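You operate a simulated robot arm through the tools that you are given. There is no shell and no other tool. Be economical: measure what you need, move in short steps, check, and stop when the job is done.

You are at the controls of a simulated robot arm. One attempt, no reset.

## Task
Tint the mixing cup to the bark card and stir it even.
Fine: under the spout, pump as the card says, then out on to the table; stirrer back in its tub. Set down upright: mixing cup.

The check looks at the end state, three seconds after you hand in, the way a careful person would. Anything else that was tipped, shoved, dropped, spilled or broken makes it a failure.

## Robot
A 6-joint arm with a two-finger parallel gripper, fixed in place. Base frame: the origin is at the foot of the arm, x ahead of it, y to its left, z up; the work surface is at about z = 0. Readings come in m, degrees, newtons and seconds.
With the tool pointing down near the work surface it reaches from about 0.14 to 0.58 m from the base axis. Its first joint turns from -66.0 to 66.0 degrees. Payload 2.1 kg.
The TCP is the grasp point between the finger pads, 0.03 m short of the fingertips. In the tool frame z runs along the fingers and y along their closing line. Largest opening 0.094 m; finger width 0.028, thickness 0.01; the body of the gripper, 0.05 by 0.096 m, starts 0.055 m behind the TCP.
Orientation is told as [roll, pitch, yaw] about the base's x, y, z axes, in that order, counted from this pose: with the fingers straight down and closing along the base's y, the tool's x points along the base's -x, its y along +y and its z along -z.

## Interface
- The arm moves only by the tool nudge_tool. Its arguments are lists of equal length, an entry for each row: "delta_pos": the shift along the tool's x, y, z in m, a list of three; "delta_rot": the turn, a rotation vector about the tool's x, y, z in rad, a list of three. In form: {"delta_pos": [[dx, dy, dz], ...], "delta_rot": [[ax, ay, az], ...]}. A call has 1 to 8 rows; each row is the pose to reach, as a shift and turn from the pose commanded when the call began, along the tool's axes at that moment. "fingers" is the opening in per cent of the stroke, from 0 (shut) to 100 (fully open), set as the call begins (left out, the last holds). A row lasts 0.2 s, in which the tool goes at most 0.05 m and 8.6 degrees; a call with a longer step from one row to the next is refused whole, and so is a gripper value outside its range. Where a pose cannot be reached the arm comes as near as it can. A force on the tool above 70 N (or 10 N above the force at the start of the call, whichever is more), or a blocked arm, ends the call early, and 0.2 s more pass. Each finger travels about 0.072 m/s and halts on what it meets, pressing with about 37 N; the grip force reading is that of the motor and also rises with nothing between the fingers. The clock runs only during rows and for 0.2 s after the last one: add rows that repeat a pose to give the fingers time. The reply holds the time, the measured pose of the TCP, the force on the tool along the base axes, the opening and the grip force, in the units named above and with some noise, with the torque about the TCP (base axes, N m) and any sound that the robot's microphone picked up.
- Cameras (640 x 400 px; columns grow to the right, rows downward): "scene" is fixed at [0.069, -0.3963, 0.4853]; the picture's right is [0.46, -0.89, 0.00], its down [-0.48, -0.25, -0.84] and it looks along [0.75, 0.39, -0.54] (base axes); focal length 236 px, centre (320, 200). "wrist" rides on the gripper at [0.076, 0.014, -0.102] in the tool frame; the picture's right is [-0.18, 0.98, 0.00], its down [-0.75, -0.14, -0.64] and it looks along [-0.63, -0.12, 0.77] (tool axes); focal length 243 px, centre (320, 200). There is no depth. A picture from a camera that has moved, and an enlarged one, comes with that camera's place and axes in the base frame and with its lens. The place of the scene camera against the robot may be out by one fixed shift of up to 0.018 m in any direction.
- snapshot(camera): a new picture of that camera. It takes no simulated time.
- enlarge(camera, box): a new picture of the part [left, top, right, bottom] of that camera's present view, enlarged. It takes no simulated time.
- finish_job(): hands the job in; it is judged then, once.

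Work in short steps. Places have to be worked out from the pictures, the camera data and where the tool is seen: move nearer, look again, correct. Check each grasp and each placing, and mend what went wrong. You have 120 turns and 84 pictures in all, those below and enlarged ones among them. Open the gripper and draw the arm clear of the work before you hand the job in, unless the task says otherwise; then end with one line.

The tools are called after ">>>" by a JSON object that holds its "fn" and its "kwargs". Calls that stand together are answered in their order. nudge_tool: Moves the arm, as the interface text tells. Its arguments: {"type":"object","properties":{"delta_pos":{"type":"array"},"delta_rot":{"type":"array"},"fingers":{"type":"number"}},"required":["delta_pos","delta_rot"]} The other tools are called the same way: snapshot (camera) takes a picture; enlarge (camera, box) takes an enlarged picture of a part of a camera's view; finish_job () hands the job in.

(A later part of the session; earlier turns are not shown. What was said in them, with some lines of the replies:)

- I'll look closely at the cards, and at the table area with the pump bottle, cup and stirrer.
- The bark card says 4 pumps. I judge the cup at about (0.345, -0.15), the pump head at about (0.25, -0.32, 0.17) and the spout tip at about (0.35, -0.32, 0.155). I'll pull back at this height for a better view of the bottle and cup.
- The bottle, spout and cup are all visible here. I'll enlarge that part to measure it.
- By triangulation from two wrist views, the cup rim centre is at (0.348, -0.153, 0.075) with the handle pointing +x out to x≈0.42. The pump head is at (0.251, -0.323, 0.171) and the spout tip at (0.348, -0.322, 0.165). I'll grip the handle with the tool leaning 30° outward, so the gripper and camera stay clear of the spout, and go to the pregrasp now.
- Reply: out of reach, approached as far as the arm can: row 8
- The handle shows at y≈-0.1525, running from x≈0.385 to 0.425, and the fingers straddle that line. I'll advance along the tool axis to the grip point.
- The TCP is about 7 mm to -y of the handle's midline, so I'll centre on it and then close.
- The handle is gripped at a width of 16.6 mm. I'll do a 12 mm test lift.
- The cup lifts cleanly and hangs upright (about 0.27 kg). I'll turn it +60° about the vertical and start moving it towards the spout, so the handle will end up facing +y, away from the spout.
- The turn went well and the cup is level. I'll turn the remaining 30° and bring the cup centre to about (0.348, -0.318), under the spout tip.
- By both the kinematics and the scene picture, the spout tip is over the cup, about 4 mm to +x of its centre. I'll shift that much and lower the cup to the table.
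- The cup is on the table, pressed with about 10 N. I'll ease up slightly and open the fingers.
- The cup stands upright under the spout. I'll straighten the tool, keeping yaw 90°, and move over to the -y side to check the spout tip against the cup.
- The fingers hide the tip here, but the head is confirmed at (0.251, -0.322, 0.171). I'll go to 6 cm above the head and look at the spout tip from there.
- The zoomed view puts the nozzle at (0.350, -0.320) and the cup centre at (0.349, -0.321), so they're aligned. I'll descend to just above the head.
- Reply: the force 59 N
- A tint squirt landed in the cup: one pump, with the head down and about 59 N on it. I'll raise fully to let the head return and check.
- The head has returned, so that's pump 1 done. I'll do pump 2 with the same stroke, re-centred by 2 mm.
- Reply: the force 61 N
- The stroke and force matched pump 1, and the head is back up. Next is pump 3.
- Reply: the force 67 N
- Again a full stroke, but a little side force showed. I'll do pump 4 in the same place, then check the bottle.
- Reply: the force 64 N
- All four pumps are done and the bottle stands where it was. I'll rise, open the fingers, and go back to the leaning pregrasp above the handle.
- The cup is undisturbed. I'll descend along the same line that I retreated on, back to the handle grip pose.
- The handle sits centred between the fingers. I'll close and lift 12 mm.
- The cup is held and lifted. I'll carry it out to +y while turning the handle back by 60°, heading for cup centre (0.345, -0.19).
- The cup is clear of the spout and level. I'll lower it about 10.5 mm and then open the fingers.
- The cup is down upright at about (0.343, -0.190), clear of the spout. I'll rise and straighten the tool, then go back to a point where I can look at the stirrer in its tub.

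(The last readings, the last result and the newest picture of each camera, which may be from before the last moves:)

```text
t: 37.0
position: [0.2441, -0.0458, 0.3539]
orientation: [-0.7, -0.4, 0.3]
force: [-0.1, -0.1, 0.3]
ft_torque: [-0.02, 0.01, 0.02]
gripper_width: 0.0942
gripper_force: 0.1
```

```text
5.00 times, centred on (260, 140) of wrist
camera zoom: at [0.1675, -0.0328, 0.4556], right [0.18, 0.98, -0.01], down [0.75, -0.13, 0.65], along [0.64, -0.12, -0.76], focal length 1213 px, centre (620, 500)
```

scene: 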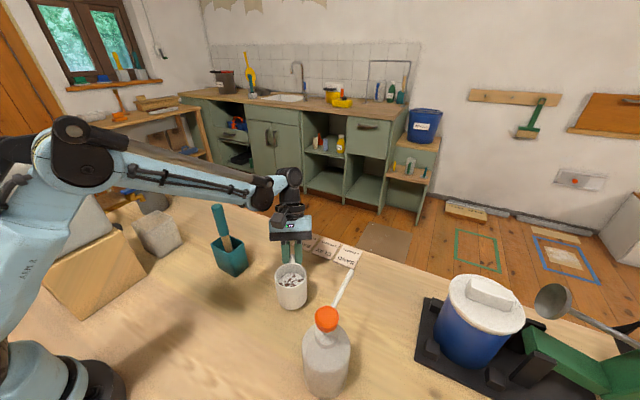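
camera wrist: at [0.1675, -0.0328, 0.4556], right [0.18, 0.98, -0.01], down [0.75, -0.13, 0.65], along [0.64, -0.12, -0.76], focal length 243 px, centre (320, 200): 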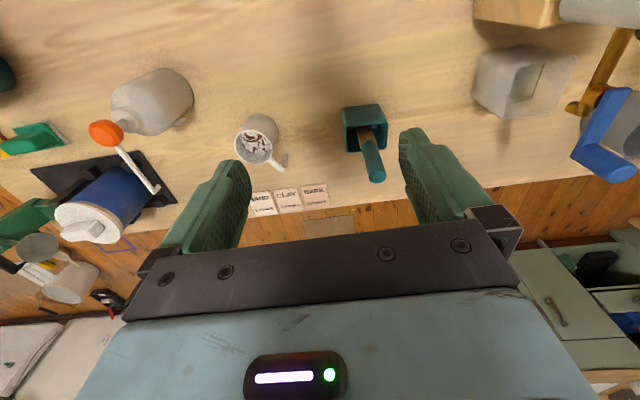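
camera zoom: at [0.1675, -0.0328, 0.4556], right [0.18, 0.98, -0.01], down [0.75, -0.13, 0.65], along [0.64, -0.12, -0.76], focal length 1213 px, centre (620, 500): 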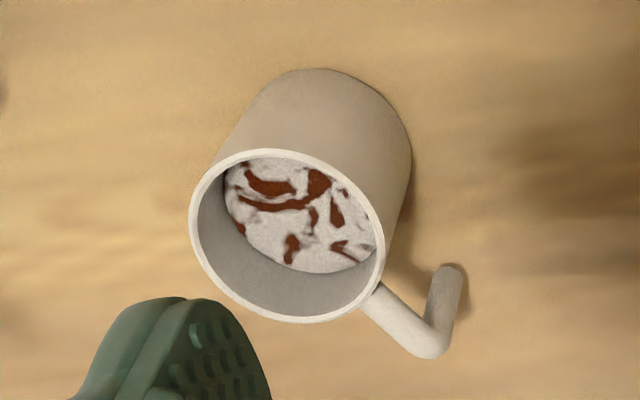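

I place the stirrer handle upright at (0.362, 0.008), between z≈0.107 and 0.193, about 24 mm thick. I'll move above it and check the alignment.

>>> {"fn": "nudge_tool", "kwargs": {"delta_pos": [[-0.0295, 0.0135, 0.013], [-0.059, 0.027, 0.027], [-0.0885, 0.0405, 0.041], [-0.118, 0.054, 0.07], [-0.118, 0.054, 0.07]], "delta_rot": [[0, 0, 0], [0, 0, 0], [0, 0, 0], [0, 0, 0], [0, 0, 0]]}}

>>> {"fn": "snapshot", "kwargs": {"camera": "wrist"}}

>>> {"fn": "enlarge", "kwargs": {"camera": "scene", "box": [160, 140, 320, 300]}}

```text
t: 38.2
position: [0.3616, 0.0042, 0.2835]
orientation: [-0.7, -0.5, 0.4]
force: [-0.7, 0.3, 0.6]
ft_torque: [0.01, 0.04, 0.04]
gripper_width: 0.0941
gripper_force: 0.1
```

```text
46 pictures are left
camera wrist: at [0.2843, 0.018, 0.3851], right [0.18, 0.98, -0.01], down [0.75, -0.13, 0.65], along [0.64, -0.12, -0.76], focal length 243 px, centre (320, 200)
```

wrist: 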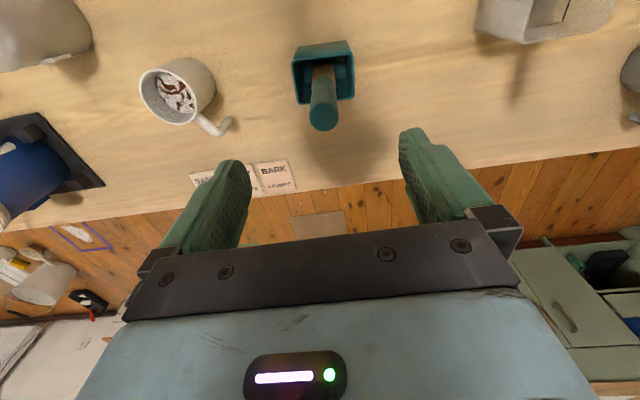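

```text
2.50 times, centred on (240, 220) of scene
camera zoom: at [0.069, -0.3962, 0.4853], right [0.46, -0.89, 0.0], down [-0.48, -0.25, -0.84], along [0.75, 0.39, -0.54], focal length 589 px, centre (520, 150)
```

zoom: 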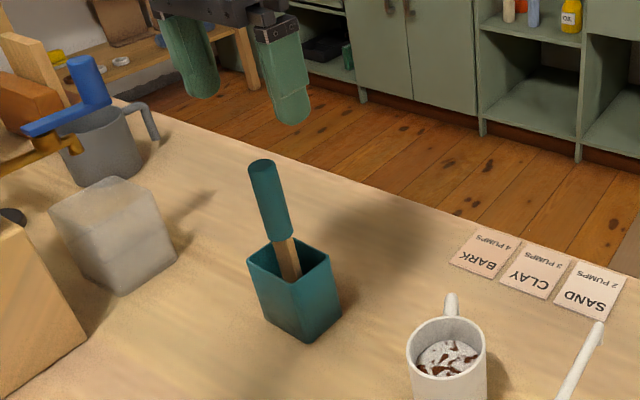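

The handle top is confirmed at (0.362, 0.005), centred between the fingers. I'll descend straight to z≈0.152 and close.

>>> {"fn": "nudge_tool", "kwargs": {"delta_pos": [[0.001, 0.001, 0.03], [0.001, 0.001, 0.06], [0.001, 0.001, 0.09], [0.001, 0.001, 0.115], [0.001, 0.001, 0.131], [0.001, 0.001, 0.131]], "delta_rot": [[0, 0, 0], [0, 0, 0], [0, 0, 0], [0, 0, 0], [0, 0, 0], [0, 0, 0]]}}

>>> {"fn": "snapshot", "kwargs": {"camera": "wrist"}}

>>> {"fn": "enlarge", "kwargs": {"camera": "scene", "box": [160, 140, 320, 300]}}

```text
t: 39.6
position: [0.3594, 0.0039, 0.1506]
orientation: [-0.7, -0.3, 0.4]
force: [0.1, -0.1, 0.1]
ft_torque: [0.0, 0.02, 0.02]
gripper_width: 0.0941
gripper_force: 0.0
```

```text
44 pictures are left
camera wrist: at [0.2837, 0.0179, 0.2539], right [0.18, 0.98, -0.01], down [0.75, -0.13, 0.65], along [0.64, -0.12, -0.76], focal length 243 px, centre (320, 200)
```

wrist: 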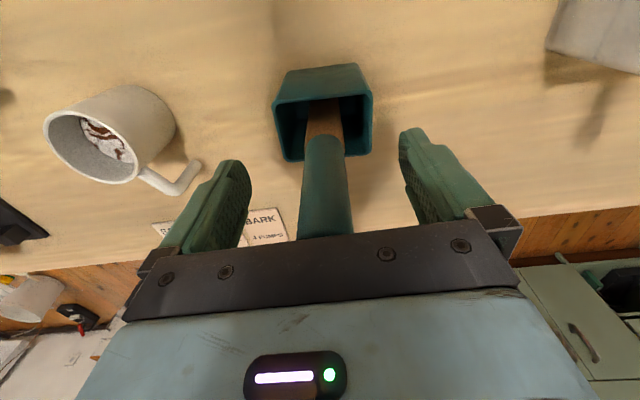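

```text
2.50 times, centred on (240, 220) of scene
camera zoom: at [0.069, -0.3963, 0.4853], right [0.46, -0.89, 0.0], down [-0.48, -0.25, -0.84], along [0.75, 0.39, -0.54], focal length 589 px, centre (520, 150)
```

zoom: 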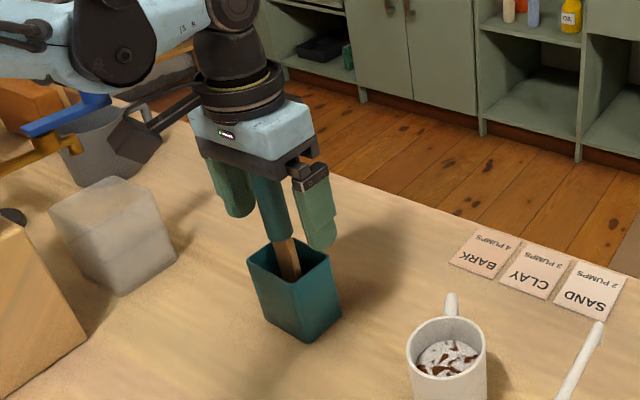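

The handle is between the pads, so I'll close.

>>> {"fn": "nudge_tool", "kwargs": {"delta_pos": [[0, 0, 0], [0, 0, 0], [0, 0, 0], [0, 0, 0]], "delta_rot": [[0, 0, 0], [0, 0, 0], [0, 0, 0], [0, 0, 0]], "fingers": 0}}

>>> {"fn": "nudge_tool", "kwargs": {"delta_pos": [[0, 0, -0.02], [0, 0, -0.05], [0, 0, -0.085], [0, 0, -0.12], [0, 0, -0.12]], "delta_rot": [[0, 0, 0], [0, 0, 0], [0, 0, 0], [0, 0, 0], [0, 0, 0]]}}

>>> {"fn": "snapshot", "kwargs": {"camera": "wrist"}}

>>> {"fn": "enlarge", "kwargs": {"camera": "scene", "box": [160, 140, 320, 300]}}

```text
t: 40.6
position: [0.36, 0.0037, 0.1515]
orientation: [-0.8, -0.4, 0.4]
force: [0.6, 0.3, -0.1]
ft_torque: [0.0, 0.02, 0.0]
gripper_width: 0.0222
gripper_force: 37.0
```

```text
t: 41.8
position: [0.3588, 0.0086, 0.2736]
orientation: [-0.7, -0.4, 0.4]
force: [-0.2, -0.6, 0.2]
ft_torque: [0.0, -0.01, 0.0]
gripper_width: 0.0226
gripper_force: 36.6
```

```text
42 pictures are left
camera wrist: at [0.2829, 0.0221, 0.3757], right [0.18, 0.98, -0.01], down [0.75, -0.13, 0.65], along [0.64, -0.12, -0.76], focal length 243 px, centre (320, 200)
```

wrist: 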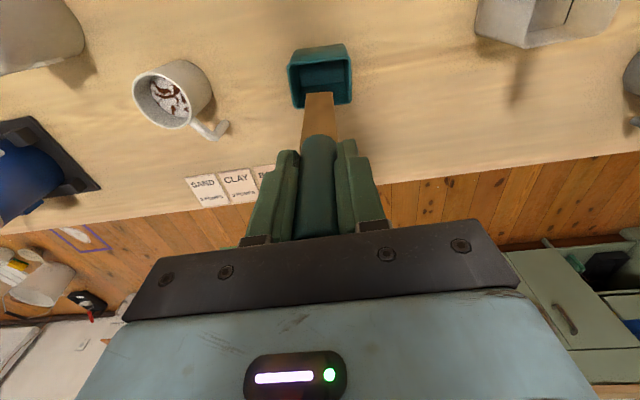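

```text
2.50 times, centred on (240, 220) of scene
camera zoom: at [0.069, -0.3963, 0.4853], right [0.46, -0.89, 0.0], down [-0.48, -0.25, -0.84], along [0.75, 0.39, -0.54], focal length 589 px, centre (520, 150)
```

zoom: 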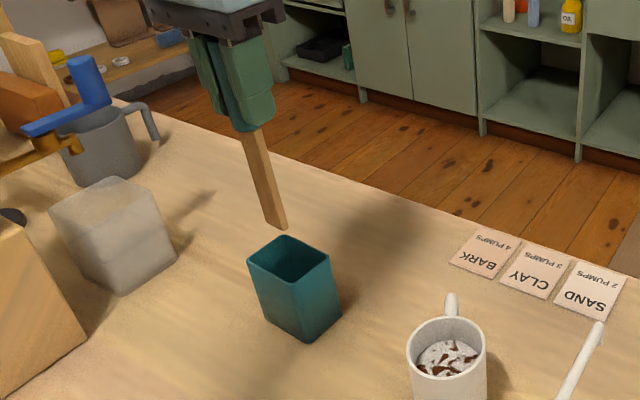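

The stirrer is out cleanly and hangs vertical, with its tip about 0.142 m below the TCP. I'll carry it over the cup centre at (0.345, -0.187).

>>> {"fn": "nudge_tool", "kwargs": {"delta_pos": [[0.003, -0.039, 0], [0.006, -0.078, 0], [0.009, -0.117, 0], [0.012, -0.157, 0], [0.014, -0.1955, 0], [0.014, -0.1955, 0]], "delta_rot": [[0, 0, 0], [0, 0, 0], [0, 0, 0], [0, 0, 0], [0, 0, 0], [0, 0, 0]]}}

>>> {"fn": "snapshot", "kwargs": {"camera": "wrist"}}

>>> {"fn": "enlarge", "kwargs": {"camera": "scene", "box": [210, 160, 370, 320]}}

```text
t: 43.2
position: [0.3435, -0.1845, 0.2764]
orientation: [-0.7, -0.4, 0.4]
force: [-0.2, 0.6, 0.0]
ft_torque: [-0.01, -0.01, 0.01]
gripper_width: 0.0225
gripper_force: 37.0
```

```text
40 pictures are left
camera wrist: at [0.2669, -0.1716, 0.3791], right [0.18, 0.98, -0.01], down [0.75, -0.13, 0.65], along [0.64, -0.12, -0.76], focal length 243 px, centre (320, 200)
```

wrist: 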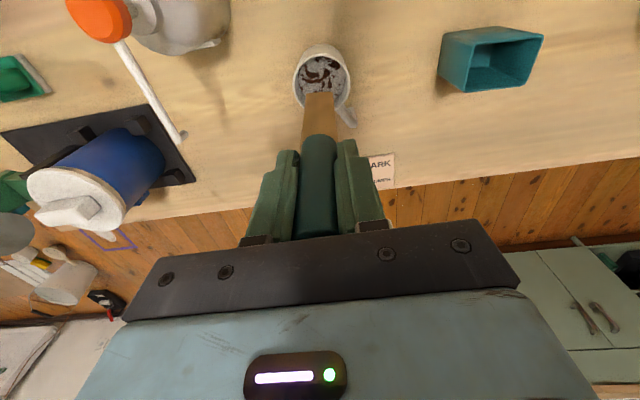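

```text
2.50 times, centred on (290, 240) of scene
camera zoom: at [0.0689, -0.3963, 0.4853], right [0.46, -0.89, 0.0], down [-0.48, -0.25, -0.84], along [0.75, 0.39, -0.54], focal length 589 px, centre (395, 100)
```

zoom: 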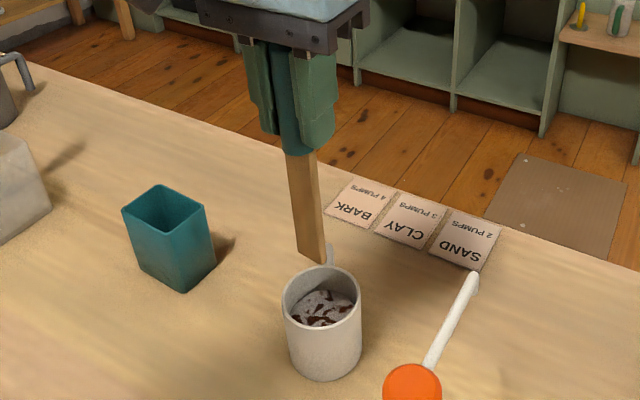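

The stirrer tip and the cup centre agree to within 3 mm. I'll lower the blade partway in, then on down with the force watched.

>>> {"fn": "nudge_tool", "kwargs": {"delta_pos": [[0, 0.002, 0.025], [0, 0.002, 0.05], [0, 0.002, 0.075], [0, 0.002, 0.095]], "delta_rot": [[0, 0, 0], [0, 0, 0], [0, 0, 0], [0, 0, 0]]}}

>>> {"fn": "enlarge", "kwargs": {"camera": "scene", "box": [210, 160, 370, 320]}}

>>> {"fn": "snapshot", "kwargs": {"camera": "wrist"}}

```text
t: 44.2
position: [0.3436, -0.1873, 0.1784]
orientation: [-0.7, -0.5, 0.4]
force: [0.2, 0.4, -0.4]
ft_torque: [0.01, 0.02, 0.0]
gripper_width: 0.0223
gripper_force: 36.5
```

```text
2.50 times, centred on (290, 240) of scene
camera zoom: at [0.069, -0.3963, 0.4853], right [0.46, -0.89, 0.0], down [-0.48, -0.25, -0.84], along [0.75, 0.39, -0.54], focal length 589 px, centre (395, 100)
```

zoom: 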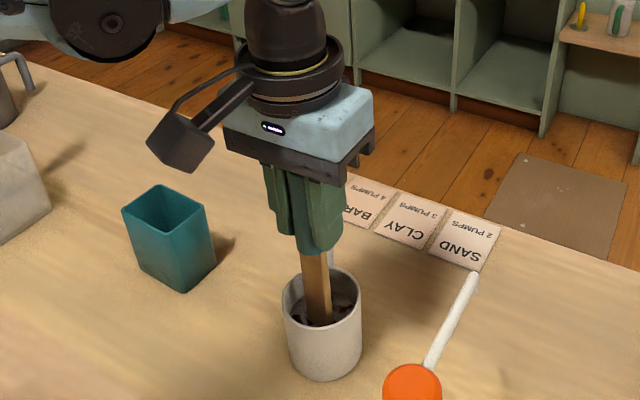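

```text
37 pictures are left
camera wrist: at [0.2678, -0.1725, 0.2821], right [0.18, 0.98, -0.01], down [0.75, -0.13, 0.65], along [0.64, -0.12, -0.76], focal length 243 px, centre (320, 200)
```

wrist: 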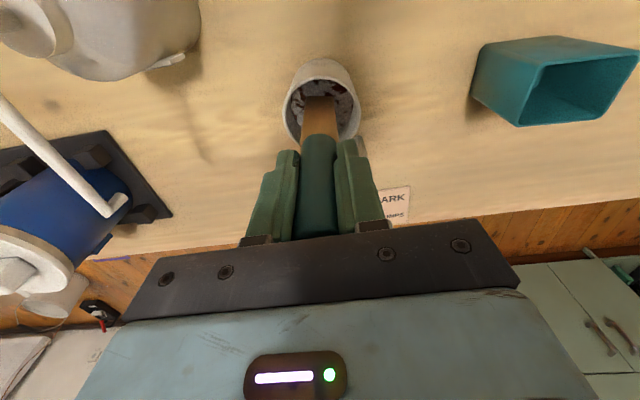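

The blade is inside the cup and touching nothing. I'll lower it a further 18 mm, then make one gentle circle of 11 mm radius.

>>> {"fn": "nudge_tool", "kwargs": {"delta_pos": [[0, 0, 0.006], [0, 0, 0.012], [0, 0, 0.018]], "delta_rot": [[0, 0, 0], [0, 0, 0], [0, 0, 0]]}}

>>> {"fn": "nudge_tool", "kwargs": {"delta_pos": [[0.011, 0, 0], [0.0078, 0.0078, 0], [0, 0.011, 0], [-0.0078, 0.0078, 0], [-0.011, 0, 0], [-0.0078, -0.0078, 0], [0, -0.011, 0], [0.0078, -0.0078, 0]], "delta_rot": [[0, 0, 0], [0, 0, 0], [0, 0, 0], [0, 0, 0], [0, 0, 0], [0, 0, 0], [0, 0, 0], [0, 0, 0]]}}

>>> {"fn": "enlarge", "kwargs": {"camera": "scene", "box": [210, 160, 370, 320]}}

```text
t: 45.0
position: [0.3447, -0.1892, 0.1619]
orientation: [-0.7, -0.5, 0.3]
force: [-0.3, 0.2, 0.2]
ft_torque: [0.01, 0.02, 0.03]
gripper_width: 0.0223
gripper_force: 37.0
```

```text
t: 46.8
position: [0.3388, -0.196, 0.1604]
orientation: [-0.7, -0.5, 0.4]
force: [0.7, -0.1, 0.1]
ft_torque: [0.09, -0.12, -0.03]
gripper_width: 0.0222
gripper_force: 37.2
```

```text
2.50 times, centred on (290, 240) of scene
camera zoom: at [0.069, -0.3963, 0.4853], right [0.46, -0.89, 0.0], down [-0.48, -0.25, -0.84], along [0.75, 0.39, -0.54], focal length 589 px, centre (395, 100)
```

zoom: 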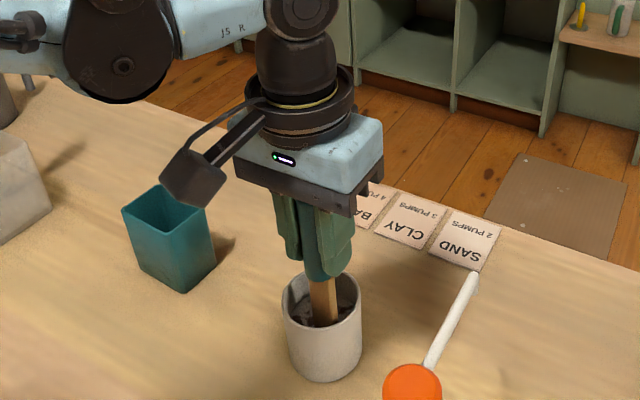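

The forces are tiny and the cup hasn't moved. I'll keep stirring for three more circles.

>>> {"fn": "nudge_tool", "kwargs": {"delta_pos": [[0.0032, 0.0078, 0], [0, 0.0156, 0], [-0.0078, 0.0188, 0], [-0.0156, 0.0156, 0], [-0.0188, 0.0078, 0], [-0.0156, 0, 0], [-0.0078, -0.0032, 0], [0, 0, 0]], "delta_rot": [[0, 0, 0], [0, 0, 0], [0, 0, 0], [0, 0, 0], [0, 0, 0], [0, 0, 0], [0, 0, 0], [0, 0, 0]]}}

>>> {"fn": "nudge_tool", "kwargs": {"delta_pos": [[0.0032, 0.0078, 0], [0, 0.0156, 0], [-0.0078, 0.0188, 0], [-0.0156, 0.0156, 0], [-0.0188, 0.0078, 0], [-0.0156, 0, 0], [-0.0078, -0.0032, 0], [0, 0, 0]], "delta_rot": [[0, 0, 0], [0, 0, 0], [0, 0, 0], [0, 0, 0], [0, 0, 0], [0, 0, 0], [0, 0, 0], [0, 0, 0]]}}

>>> {"fn": "nudge_tool", "kwargs": {"delta_pos": [[0.0032, 0.0078, 0], [0, 0.0156, 0], [-0.0078, 0.0188, 0], [-0.0156, 0.0156, 0], [-0.0188, 0.0078, 0], [-0.0156, 0, 0], [-0.0078, -0.0032, 0], [0, 0, 0]], "delta_rot": [[0, 0, 0], [0, 0, 0], [0, 0, 0], [0, 0, 0], [0, 0, 0], [0, 0, 0], [0, 0, 0], [0, 0, 0]]}}

>>> {"fn": "enlarge", "kwargs": {"camera": "scene", "box": [260, 240, 330, 310]}}

```text
t: 48.6
position: [0.3387, -0.1952, 0.1616]
orientation: [-0.7, -0.4, 0.4]
force: [0.4, -0.1, -0.2]
ft_torque: [0.0, 0.02, 0.0]
gripper_width: 0.0222
gripper_force: 37.1
```

```text
t: 50.4
position: [0.3365, -0.1944, 0.1622]
orientation: [-0.7, -0.5, 0.4]
force: [-0.1, -0.7, -0.1]
ft_torque: [-0.04, -0.01, 0.03]
gripper_width: 0.0223
gripper_force: 37.1
```

```text
t: 52.2
position: [0.339, -0.1963, 0.1625]
orientation: [-0.8, -0.3, 0.5]
force: [0.9, 0.3, 0.6]
ft_torque: [0.09, -0.13, 0.03]
gripper_width: 0.022
gripper_force: 37.1
```

```text
5.71 times, centred on (295, 275) of scene
camera zoom: at [0.069, -0.3963, 0.4853], right [0.46, -0.89, 0.0], down [-0.48, -0.25, -0.84], along [0.75, 0.39, -0.54], focal length 1346 px, centre (463, -229)
```

zoom: 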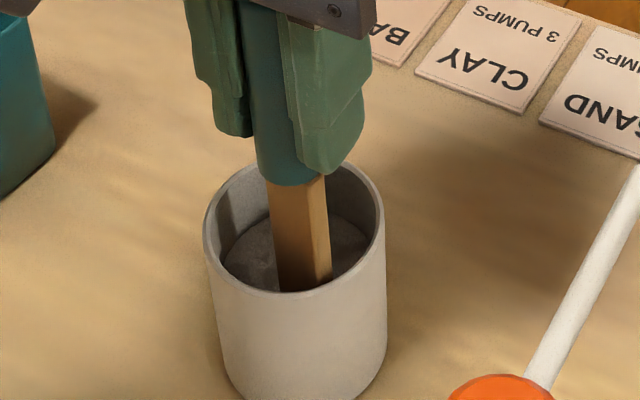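

The mix already looks nearly even. I'll do two more circles, finishing at the cup centre, and then lift the stirrer.

>>> {"fn": "nudge_tool", "kwargs": {"delta_pos": [[0.0032, 0.0078, 0], [0, 0.0156, 0], [-0.0078, 0.0188, 0], [-0.0156, 0.0156, 0], [-0.0188, 0.0078, 0], [-0.0156, 0, 0], [-0.0078, -0.0032, 0], [0, 0, 0]], "delta_rot": [[0, 0, 0], [0, 0, 0], [0, 0, 0], [0, 0, 0], [0, 0, 0], [0, 0, 0], [0, 0, 0], [0, 0, 0]]}}

>>> {"fn": "nudge_tool", "kwargs": {"delta_pos": [[0.0032, 0.0078, 0], [0, 0.0156, 0], [-0.0078, 0.0188, 0], [-0.0156, 0.0156, 0], [-0.0188, 0.0078, 0], [-0.0156, 0, 0], [-0.0078, -0.0032, 0], [-0.0078, 0.0078, 0]], "delta_rot": [[0, 0, 0], [0, 0, 0], [0, 0, 0], [0, 0, 0], [0, 0, 0], [0, 0, 0], [0, 0, 0], [0, 0, 0]]}}

>>> {"fn": "nudge_tool", "kwargs": {"delta_pos": [[0, 0, -0.02], [0, 0, -0.045], [0, 0, -0.075], [0, 0, -0.095], [0, 0, -0.115], [0, 0, -0.115]], "delta_rot": [[0, 0, 0], [0, 0, 0], [0, 0, 0], [0, 0, 0], [0, 0, 0], [0, 0, 0]]}}

>>> {"fn": "enlarge", "kwargs": {"camera": "scene", "box": [250, 190, 370, 310]}}

>>> {"fn": "snapshot", "kwargs": {"camera": "wrist"}}

```text
t: 54.0
position: [0.3383, -0.1942, 0.1617]
orientation: [-0.6, -0.4, 0.4]
force: [0.7, 1.1, -0.5]
ft_torque: [0.07, -0.11, 0.02]
gripper_width: 0.022
gripper_force: 36.9
```

```text
t: 55.8
position: [0.3455, -0.1862, 0.1625]
orientation: [-0.7, -0.3, 0.4]
force: [-0.3, -0.8, -0.3]
ft_torque: [-0.03, 0.0, 0.02]
gripper_width: 0.0221
gripper_force: 37.1
```

```text
t: 57.2
position: [0.343, -0.1861, 0.2775]
orientation: [-0.8, -0.4, 0.4]
force: [0.7, -0.7, -0.6]
ft_torque: [-0.01, 0.03, 0.0]
gripper_width: 0.0223
gripper_force: 37.2
```

```text
3.33 times, centred on (310, 250) of scene
camera zoom: at [0.069, -0.3963, 0.4853], right [0.46, -0.89, 0.0], down [-0.48, -0.25, -0.84], along [0.75, 0.39, -0.54], focal length 785 px, centre (353, 33)
```

zoom: 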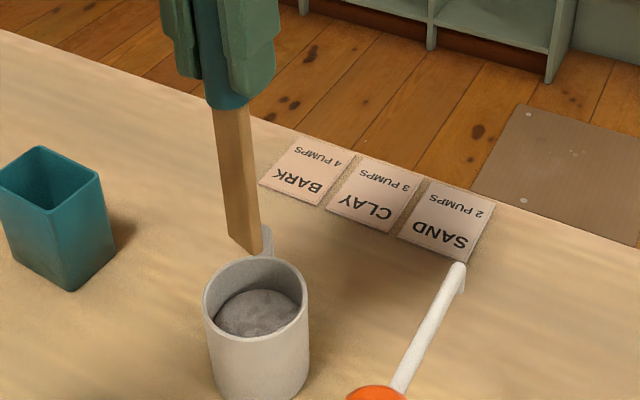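

```text
33 pictures are left
camera wrist: at [0.2673, -0.1728, 0.3797], right [0.18, 0.98, -0.01], down [0.75, -0.13, 0.65], along [0.64, -0.12, -0.76], focal length 243 px, centre (320, 200)
```

wrist: 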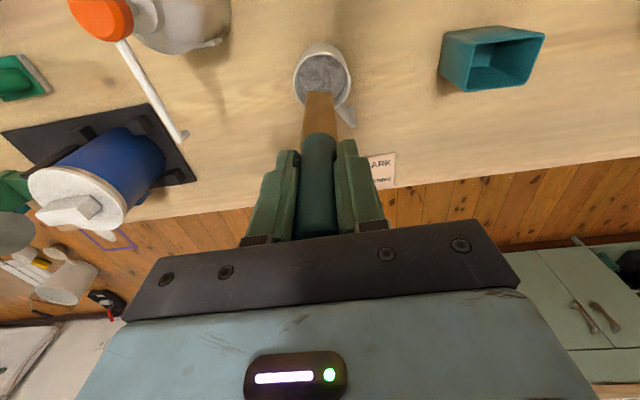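

>>> {"fn": "enlarge", "kwargs": {"camera": "wrist", "box": [280, 30, 370, 130]}}

>>> {"fn": "enlarge", "kwargs": {"camera": "scene", "box": [280, 225, 360, 315]}}

```text
4.00 times, centred on (325, 80) of wrist
camera zoom: at [0.2673, -0.1728, 0.3797], right [0.18, 0.98, -0.01], down [0.75, -0.13, 0.65], along [0.64, -0.12, -0.76], focal length 970 px, centre (300, 680)
```

zoom: 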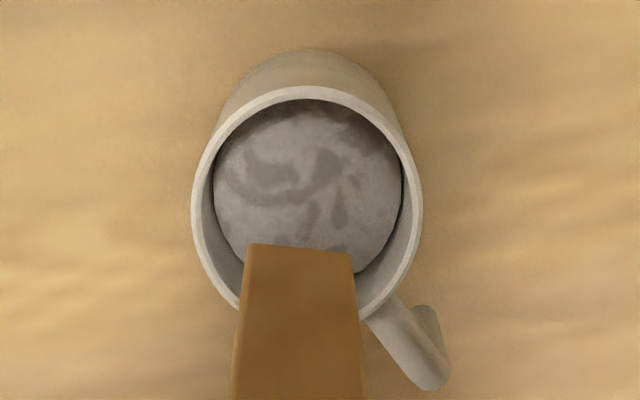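

```text
4.44 times, centred on (320, 270) of scene
camera zoom: at [0.069, -0.3963, 0.4853], right [0.46, -0.89, 0.0], down [-0.48, -0.25, -0.84], along [0.75, 0.39, -0.54], focal length 1047 px, centre (320, -111)
```

zoom: 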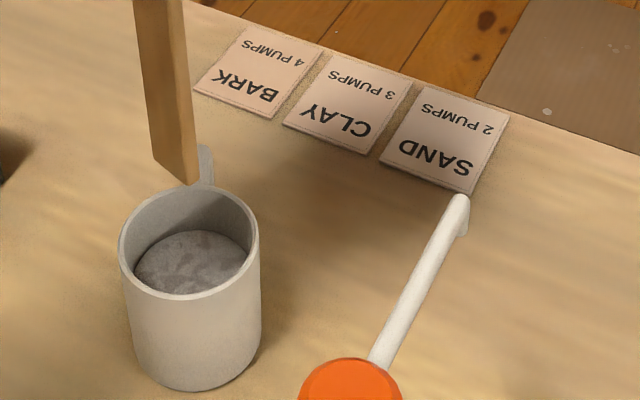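

Faint streaks remain, so it's not even yet. I'll lower the stirrer back in and keep stirring.

>>> {"fn": "nudge_tool", "kwargs": {"delta_pos": [[0, 0, 0.025], [0, 0, 0.05], [0, 0, 0.075], [0, 0, 0.1], [0, 0, 0.117], [0.0085, -0.0085, 0.117]], "delta_rot": [[0, 0, 0], [0, 0, 0], [0, 0, 0], [0, 0, 0], [0, 0, 0], [0, 0, 0]]}}

>>> {"fn": "nudge_tool", "kwargs": {"delta_pos": [[0.0035, 0.0085, 0], [0, 0.017, 0], [-0.0085, 0.0205, 0], [-0.017, 0.017, 0], [-0.0205, 0.0085, 0], [-0.017, 0, 0], [-0.0085, -0.0035, 0], [0, 0, 0]], "delta_rot": [[0, 0, 0], [0, 0, 0], [0, 0, 0], [0, 0, 0], [0, 0, 0], [0, 0, 0], [0, 0, 0], [0, 0, 0]]}}

>>> {"fn": "nudge_tool", "kwargs": {"delta_pos": [[0.0035, 0.0085, 0], [0, 0.017, 0], [-0.0085, 0.0205, 0], [-0.017, 0.017, 0], [-0.0205, 0.0085, 0], [-0.017, 0, 0], [-0.0085, -0.0035, 0], [0, 0, 0]], "delta_rot": [[0, 0, 0], [0, 0, 0], [0, 0, 0], [0, 0, 0], [0, 0, 0], [0, 0, 0], [0, 0, 0], [0, 0, 0]]}}

>>> {"fn": "nudge_tool", "kwargs": {"delta_pos": [[0.0035, 0.0085, 0], [0, 0.017, 0], [-0.0085, 0.0205, 0], [-0.017, 0.017, 0], [-0.0205, 0.0085, 0], [-0.017, 0, 0], [-0.0085, -0.0035, 0], [0, 0, 0]], "delta_rot": [[0, 0, 0], [0, 0, 0], [0, 0, 0], [0, 0, 0], [0, 0, 0], [0, 0, 0], [0, 0, 0], [0, 0, 0]]}}

>>> {"fn": "nudge_tool", "kwargs": {"delta_pos": [[0.0035, 0.0085, 0], [0, 0.017, 0], [-0.0085, 0.0205, 0], [-0.017, 0.017, 0], [-0.0205, 0.0085, 0], [-0.017, 0, 0], [-0.0085, -0.0035, 0], [0, 0, 0]], "delta_rot": [[0, 0, 0], [0, 0, 0], [0, 0, 0], [0, 0, 0], [0, 0, 0], [0, 0, 0], [0, 0, 0], [0, 0, 0]]}}

>>> {"fn": "enlarge", "kwargs": {"camera": "scene", "box": [260, 240, 330, 310]}}

```text
t: 58.6
position: [0.3376, -0.1942, 0.1574]
orientation: [-0.7, -0.4, 0.3]
force: [0.0, 0.9, -0.6]
ft_torque: [-0.03, 0.0, -0.03]
gripper_width: 0.0222
gripper_force: 36.2
```

```text
t: 60.4
position: [0.3361, -0.1951, 0.1585]
orientation: [-0.7, -0.4, 0.3]
force: [1.3, -0.5, -0.8]
ft_torque: [0.09, -0.11, 0.01]
gripper_width: 0.0221
gripper_force: 37.1
```

```text
t: 62.2
position: [0.3386, -0.1959, 0.1585]
orientation: [-0.7, -0.4, 0.3]
force: [-0.5, 0.1, -0.4]
ft_torque: [-0.01, -0.02, -0.01]
gripper_width: 0.0221
gripper_force: 37.2
```

```text
t: 64.0
position: [0.338, -0.1975, 0.1585]
orientation: [-0.7, -0.4, 0.4]
force: [0.7, -0.2, -0.7]
ft_torque: [0.09, -0.09, 0.02]
gripper_width: 0.0222
gripper_force: 37.1
```

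```text
t: 65.8
position: [0.3368, -0.1974, 0.16]
orientation: [-0.7, -0.4, 0.4]
force: [0.5, -0.3, -0.8]
ft_torque: [-0.02, -0.04, 0.02]
gripper_width: 0.0221
gripper_force: 37.0
```

```text
5.71 times, centred on (295, 275) of scene
camera zoom: at [0.069, -0.3963, 0.4853], right [0.46, -0.89, 0.0], down [-0.48, -0.25, -0.84], along [0.75, 0.39, -0.54], focal length 1346 px, centre (463, -229)
```

zoom: 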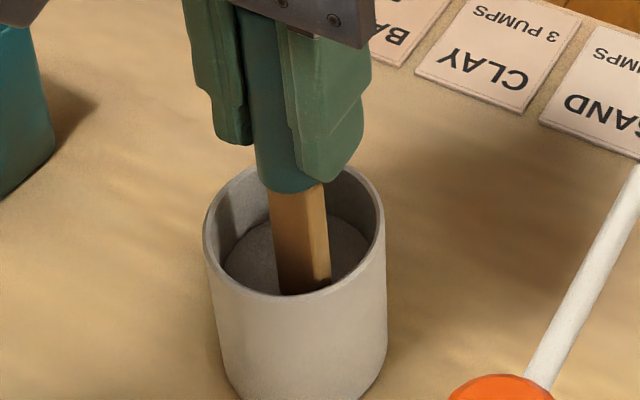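

Now it looks uniform. I'll do two more circles for margin, return to the centre, lift and inspect.

>>> {"fn": "nudge_tool", "kwargs": {"delta_pos": [[0.0035, 0.0085, 0], [0, 0.017, 0], [-0.0085, 0.0205, 0], [-0.017, 0.017, 0], [-0.0205, 0.0085, 0], [-0.017, 0, 0], [-0.0085, -0.0035, 0], [0, 0, 0]], "delta_rot": [[0, 0, 0], [0, 0, 0], [0, 0, 0], [0, 0, 0], [0, 0, 0], [0, 0, 0], [0, 0, 0], [0, 0, 0]]}}

>>> {"fn": "nudge_tool", "kwargs": {"delta_pos": [[0.0035, 0.0085, 0], [0, 0.017, 0], [-0.0085, 0.0205, 0], [-0.017, 0.017, 0], [-0.0205, 0.0085, 0], [-0.017, 0, 0], [-0.0085, -0.0035, 0], [-0.0085, 0.0085, 0]], "delta_rot": [[0, 0, 0], [0, 0, 0], [0, 0, 0], [0, 0, 0], [0, 0, 0], [0, 0, 0], [0, 0, 0], [0, 0, 0]]}}

>>> {"fn": "nudge_tool", "kwargs": {"delta_pos": [[0, 0, -0.02], [0, 0, -0.045], [0, 0, -0.075], [0, 0, -0.095], [0, 0, -0.117], [0, 0, -0.117]], "delta_rot": [[0, 0, 0], [0, 0, 0], [0, 0, 0], [0, 0, 0], [0, 0, 0], [0, 0, 0]]}}

>>> {"fn": "enlarge", "kwargs": {"camera": "wrist", "box": [280, 30, 370, 130]}}

>>> {"fn": "enlarge", "kwargs": {"camera": "scene", "box": [280, 225, 360, 315]}}

```text
t: 67.6
position: [0.3377, -0.1963, 0.1603]
orientation: [-0.7, -0.4, 0.4]
force: [0.1, 0.9, -0.8]
ft_torque: [0.1, -0.08, 0.01]
gripper_width: 0.0221
gripper_force: 37.4
```

```text
t: 69.4
position: [0.3472, -0.188, 0.1593]
orientation: [-0.6, -0.4, 0.3]
force: [-0.3, 0.4, -1.2]
ft_torque: [0.01, 0.01, 0.02]
gripper_width: 0.022
gripper_force: 37.2
```

```text
t: 70.8
position: [0.3459, -0.1899, 0.2751]
orientation: [-0.6, -0.4, 0.4]
force: [0.3, -0.3, -0.2]
ft_torque: [-0.02, 0.01, 0.02]
gripper_width: 0.022
gripper_force: 37.2
```

```text
4.00 times, centred on (325, 80) of wrist
camera zoom: at [0.2681, -0.1761, 0.3782], right [0.18, 0.98, -0.01], down [0.75, -0.13, 0.65], along [0.64, -0.12, -0.76], focal length 970 px, centre (300, 680)
```

zoom: 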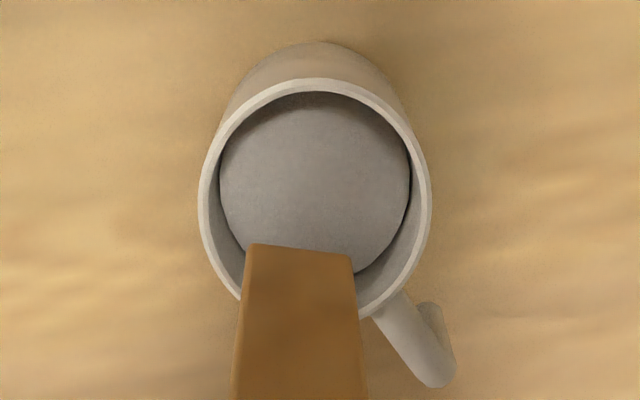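

```text
4.44 times, centred on (320, 270) of scene
camera zoom: at [0.069, -0.3963, 0.4853], right [0.46, -0.89, 0.0], down [-0.48, -0.25, -0.84], along [0.75, 0.39, -0.54], focal length 1047 px, centre (320, -111)
```

zoom: 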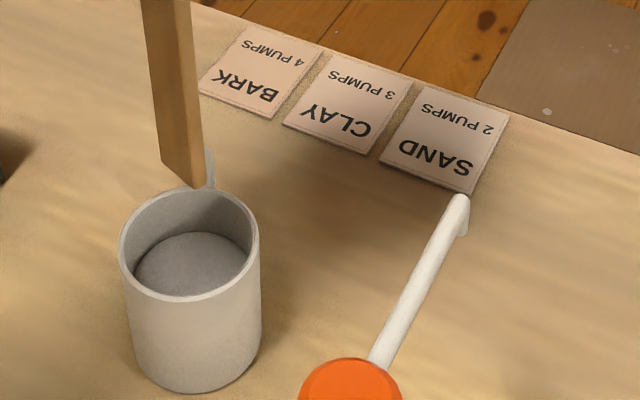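

The mix is even now. I'll carry the stirrer back over its tub and check the alignment, then judge the tint in open light afterwards.

>>> {"fn": "nudge_tool", "kwargs": {"delta_pos": [[-0.003, 0.039, 0], [-0.006, 0.078, 0], [-0.009, 0.117, 0], [-0.012, 0.156, 0], [-0.014, 0.1945, 0], [-0.014, 0.1945, 0]], "delta_rot": [[0, 0, 0], [0, 0, 0], [0, 0, 0], [0, 0, 0], [0, 0, 0], [0, 0, 0]]}}

>>> {"fn": "enlarge", "kwargs": {"camera": "wrist", "box": [240, 20, 400, 180]}}

>>> {"fn": "enlarge", "kwargs": {"camera": "scene", "box": [180, 180, 300, 300]}}

```text
t: 72.2
position: [0.3558, 0.0082, 0.2743]
orientation: [-0.7, -0.4, 0.4]
force: [-0.1, -1.2, 0.0]
ft_torque: [-0.02, 0.0, 0.02]
gripper_width: 0.0224
gripper_force: 37.3
```

```text
2.50 times, centred on (320, 100) of wrist
camera zoom: at [0.2794, 0.0208, 0.3776], right [0.18, 0.98, -0.01], down [0.75, -0.13, 0.65], along [0.64, -0.12, -0.76], focal length 606 px, centre (320, 450)
```

zoom: 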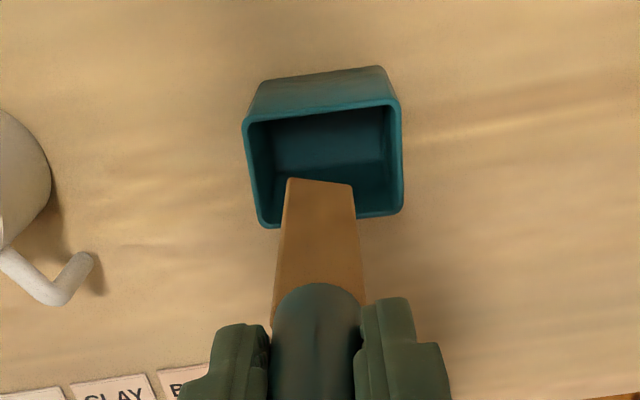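

```text
3.33 times, centred on (240, 240) of scene
camera zoom: at [0.069, -0.3962, 0.4853], right [0.46, -0.89, 0.0], down [-0.48, -0.25, -0.84], along [0.75, 0.39, -0.54], focal length 785 px, centre (587, 67)
```

zoom: 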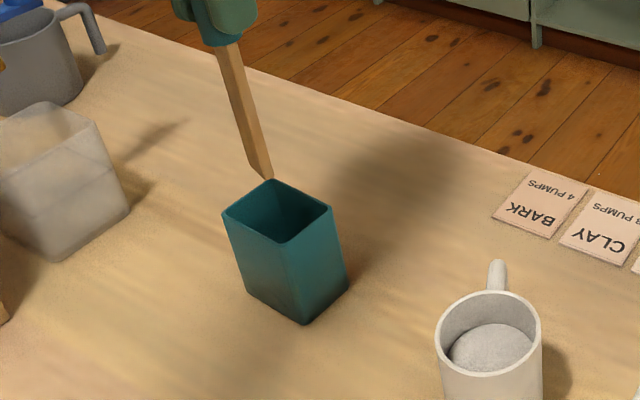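

The tub centre is about 8 mm further in +x than the blade tip. I'll correct for that and lower the stirrer in, watching the force.

>>> {"fn": "nudge_tool", "kwargs": {"delta_pos": [[-0.007, 0.001, 0], [-0.007, 0.001, 0.03], [-0.007, 0.001, 0.06], [-0.007, 0.001, 0.09], [-0.007, 0.001, 0.11], [-0.007, 0.001, 0.12], [-0.007, 0.001, 0.12]], "delta_rot": [[0, 0, 0], [0, 0, 0], [0, 0, 0], [0, 0, 0], [0, 0, 0], [0, 0, 0], [0, 0, 0]]}}

>>> {"fn": "enlarge", "kwargs": {"camera": "scene", "box": [180, 180, 300, 300]}}

>>> {"fn": "snapshot", "kwargs": {"camera": "wrist"}}

```text
t: 73.8
position: [0.3675, 0.0076, 0.1526]
orientation: [-0.7, -0.5, 0.4]
force: [-0.6, -2.0, 35.1]
ft_torque: [-0.05, -0.04, 0.0]
gripper_width: 0.022
gripper_force: 37.6
```

```text
3.33 times, centred on (240, 240) of scene
camera zoom: at [0.0688, -0.3963, 0.4853], right [0.46, -0.89, 0.0], down [-0.47, -0.25, -0.84], along [0.75, 0.39, -0.54], focal length 785 px, centre (587, 67)
```

zoom: 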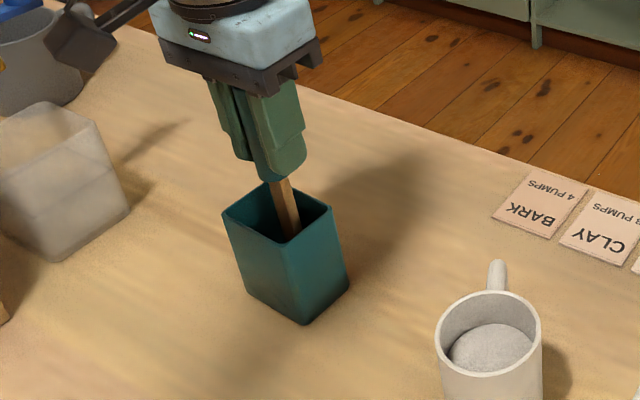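

```text
24 pictures are left
camera wrist: at [0.2912, 0.022, 0.2564], right [0.18, 0.98, -0.01], down [0.75, -0.13, 0.65], along [0.64, -0.12, -0.76], focal length 243 px, centre (320, 200)
```

wrist: 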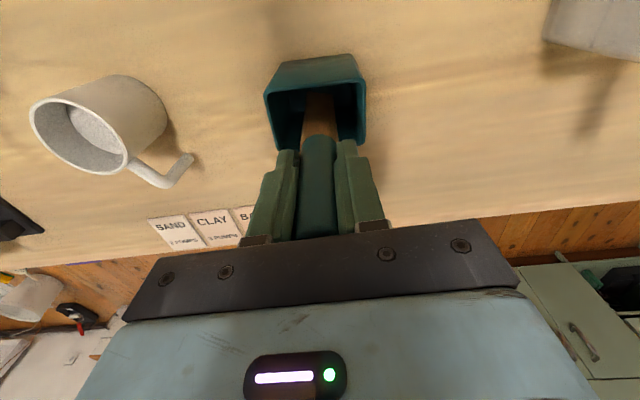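

The blade has bottomed in the tub (35 N). I'll ease up 2 mm and open.

>>> {"fn": "nudge_tool", "kwargs": {"delta_pos": [[0, 0, -0.002], [0, 0, -0.002]], "delta_rot": [[0, 0, 0], [0, 0, 0]]}}

>>> {"fn": "nudge_tool", "kwargs": {"delta_pos": [[0, 0, 0], [0, 0, 0], [0, 0, 0], [0, 0, 0], [0, 0, 0]], "delta_rot": [[0, 0, 0], [0, 0, 0], [0, 0, 0], [0, 0, 0], [0, 0, 0]], "fingers": 90}}

>>> {"fn": "nudge_tool", "kwargs": {"delta_pos": [[0, 0, -0.03], [0, 0, -0.065], [0, 0, -0.1], [0, 0, -0.14], [0, 0, -0.18]], "delta_rot": [[0, 0, 0], [0, 0, 0], [0, 0, 0], [0, 0, 0], [0, 0, 0]]}}

>>> {"fn": "snapshot", "kwargs": {"camera": "wrist"}}

>>> {"fn": "enlarge", "kwargs": {"camera": "scene", "box": [180, 190, 360, 320]}}

```text
t: 74.4
position: [0.367, 0.0092, 0.1559]
orientation: [-0.7, -0.5, 0.4]
force: [0.2, 0.6, -0.4]
ft_torque: [0.02, -0.02, -0.02]
gripper_width: 0.0223
gripper_force: 36.5
```

```text
t: 75.6
position: [0.367, 0.0086, 0.1552]
orientation: [-0.7, -0.4, 0.4]
force: [-0.1, 0.2, 1.2]
ft_torque: [-0.01, 0.05, 0.03]
gripper_width: 0.0846
gripper_force: 0.1
```

```text
t: 76.8
position: [0.3634, 0.0083, 0.3366]
orientation: [-0.8, -0.4, 0.4]
force: [-0.2, -1.0, -0.6]
ft_torque: [-0.03, -0.01, 0.01]
gripper_width: 0.0849
gripper_force: 0.0
```

```text
23 pictures are left
camera wrist: at [0.2875, 0.0219, 0.44], right [0.18, 0.98, -0.01], down [0.75, -0.13, 0.65], along [0.64, -0.12, -0.76], focal length 243 px, centre (320, 200)
```

wrist: 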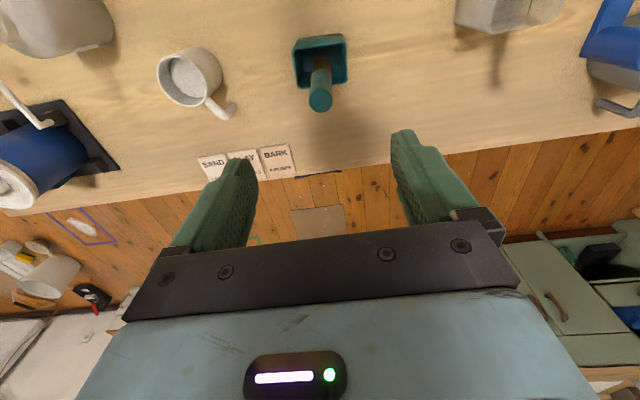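

```text
3.08 times, centred on (270, 255) of scene
camera zoom: at [0.0689, -0.3963, 0.4853], right [0.46, -0.89, 0.0], down [-0.48, -0.25, -0.84], along [0.75, 0.39, -0.54], focal length 725 px, centre (474, 31)
```

zoom: 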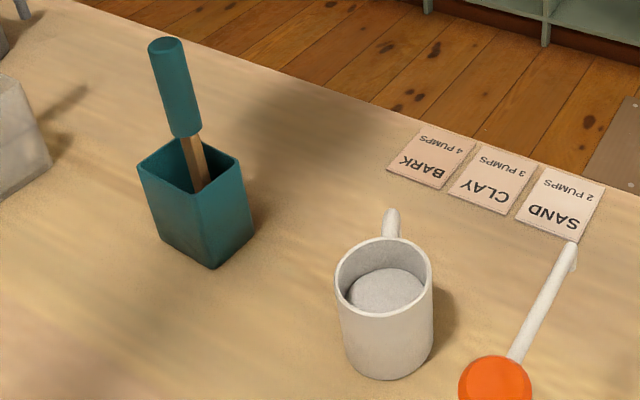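

The stirrer is back in its tub. The paint looks pale, so I'll compare it with the cards closely.

>>> {"fn": "enlarge", "kwargs": {"camera": "wrist", "box": [150, 40, 310, 185]}}

>>> {"fn": "enlarge", "kwargs": {"camera": "scene", "box": [265, 220, 365, 310]}}

```text
2.76 times, centred on (230, 112) of wrist
camera zoom: at [0.2875, 0.0219, 0.44], right [0.18, 0.98, -0.01], down [0.75, -0.13, 0.65], along [0.64, -0.12, -0.76], focal length 669 px, centre (568, 441)
```

zoom: 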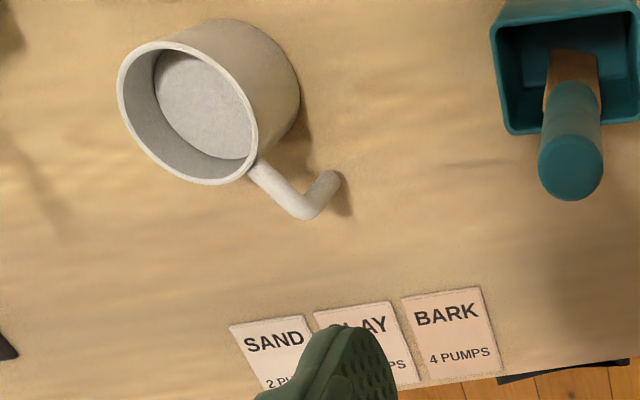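

```text
4.44 times, centred on (315, 265) of scene
camera zoom: at [0.0689, -0.3963, 0.4853], right [0.46, -0.89, 0.0], down [-0.48, -0.25, -0.84], along [0.75, 0.39, -0.54], focal length 1047 px, centre (342, -89)
```

zoom: 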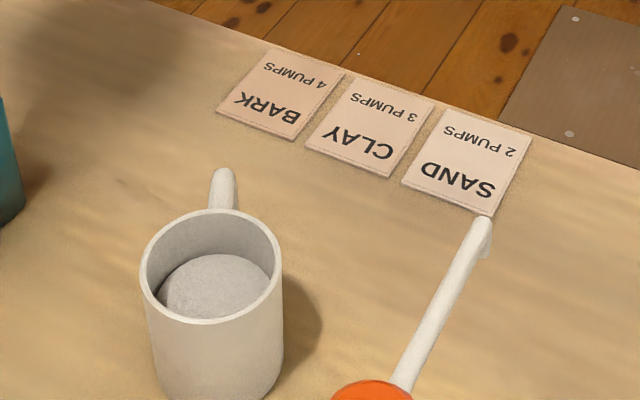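

>>> {"fn": "enlarge", "kwargs": {"camera": "scene", "box": [296, 274, 324, 294]}}

>>> {"fn": "enlarge", "kwargs": {"camera": "scene", "box": [310, 230, 350, 258]}}

```text
16.00 times, centred on (310, 284) of scene
camera zoom: at [0.0689, -0.3963, 0.4853], right [0.46, -0.89, 0.0], down [-0.48, -0.25, -0.84], along [0.75, 0.39, -0.54], focal length 3770 px, centre (480, -1144)
```

zoom: 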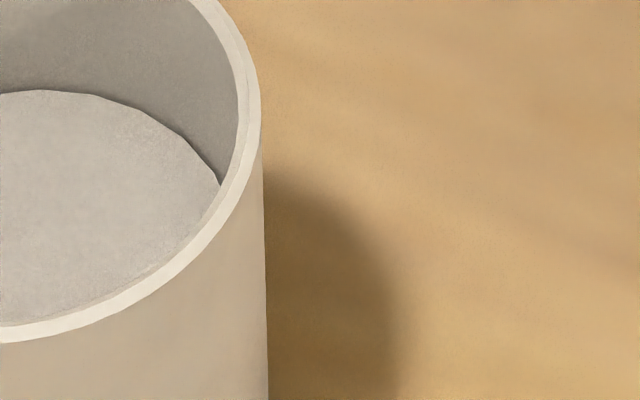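

```text
14.29 times, centred on (330, 244) of scene
camera zoom: at [0.0689, -0.3963, 0.4853], right [0.46, -0.89, 0.0], down [-0.48, -0.25, -0.84], along [0.75, 0.39, -0.54], focal length 3366 px, centre (177, -429)
```

zoom: 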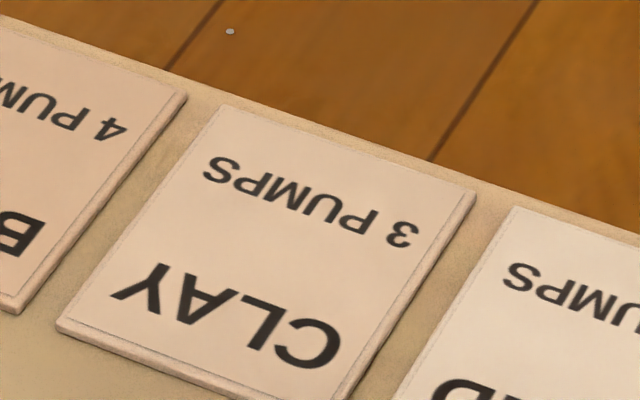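

>>> {"fn": "enlarge", "kwargs": {"camera": "wrist", "box": [176, 56, 212, 100]}}

>>> {"fn": "enlarge", "kwargs": {"camera": "wrist", "box": [255, 140, 300, 182]}}

```text
9.09 times, centred on (194, 78) of wrist
camera zoom: at [0.2875, 0.0219, 0.44], right [0.18, 0.98, -0.01], down [0.75, -0.13, 0.65], along [0.64, -0.12, -0.76], focal length 2206 px, centre (1466, 1309)
```

zoom: 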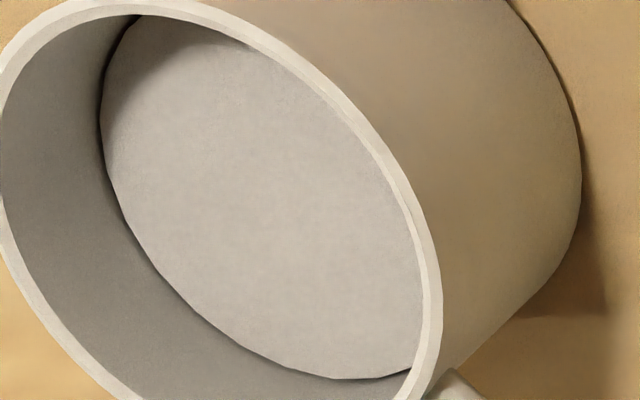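

```text
9.52 times, centred on (278, 161) of wrist
camera zoom: at [0.2875, 0.0219, 0.44], right [0.18, 0.98, -0.01], down [0.75, -0.13, 0.65], along [0.64, -0.12, -0.76], focal length 2311 px, centre (725, 571)
```

zoom: 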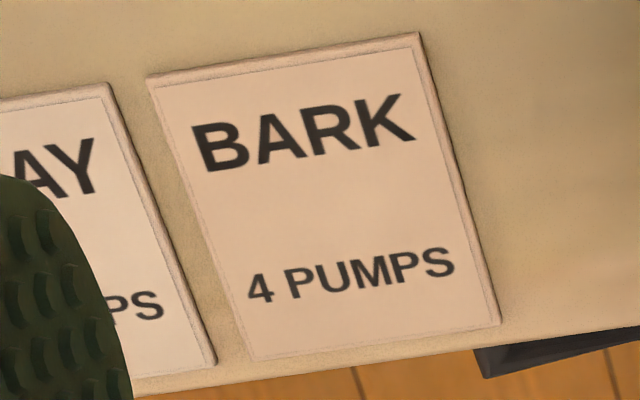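

The paint is even. Each of the four strokes was full, with full return, and the streaking grew with each pump, so I count four pumps in the cup as the bark card asks. The paint still looks paler than the card, though. I'll draw the arm clear and take a final look.

>>> {"fn": "nudge_tool", "kwargs": {"delta_pos": [[0.03, -0.01, -0.01], [0.06, -0.02, -0.02], [0.09, -0.03, -0.03], [0.12, -0.04, -0.04]], "delta_rot": [[0, 0, 0], [0, 0, 0], [0, 0, 0], [0, 0, 0]], "fingers": 100}}

>>> {"fn": "snapshot", "kwargs": {"camera": "scene"}}

>>> {"fn": "snapshot", "kwargs": {"camera": "wrist"}}

```text
t: 77.8
position: [0.2443, -0.0302, 0.3785]
orientation: [-0.7, -0.4, 0.3]
force: [0.2, 0.8, -1.2]
ft_torque: [-0.03, 0.04, 0.0]
gripper_width: 0.0941
gripper_force: 0.1
```

```text
15 pictures are left
```

scene: 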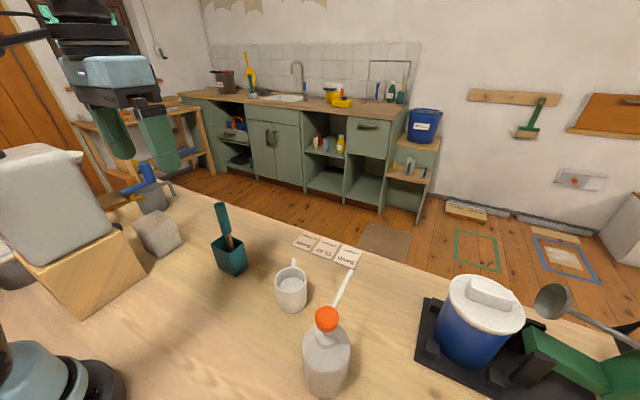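

```text
14 pictures are left
camera wrist: at [0.168, -0.0174, 0.48], right [0.18, 0.98, -0.01], down [0.75, -0.13, 0.65], along [0.64, -0.12, -0.76], focal length 243 px, centre (320, 200)
```

wrist: 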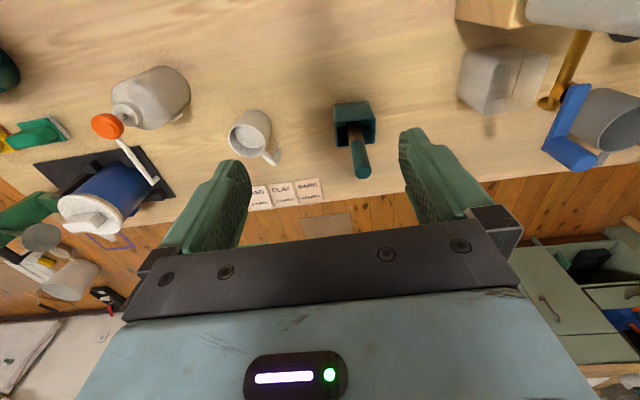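

The cup is upright on the table and clear of the spout, the stirrer is in its tub, the bottle hasn't moved, and I see no spills. The arm is clear, so I'm handing in.

>>> {"fn": "finish_job", "kwargs": {}}

```text
The job is handed in.
```

I gave the mixing cup four pumps as the bark card says, stirred it even, stood it upright on the table and put the stirrer back in its tub; in the last pictures the paint still looked paler than the bark card, so the colour match is unconfirmed.
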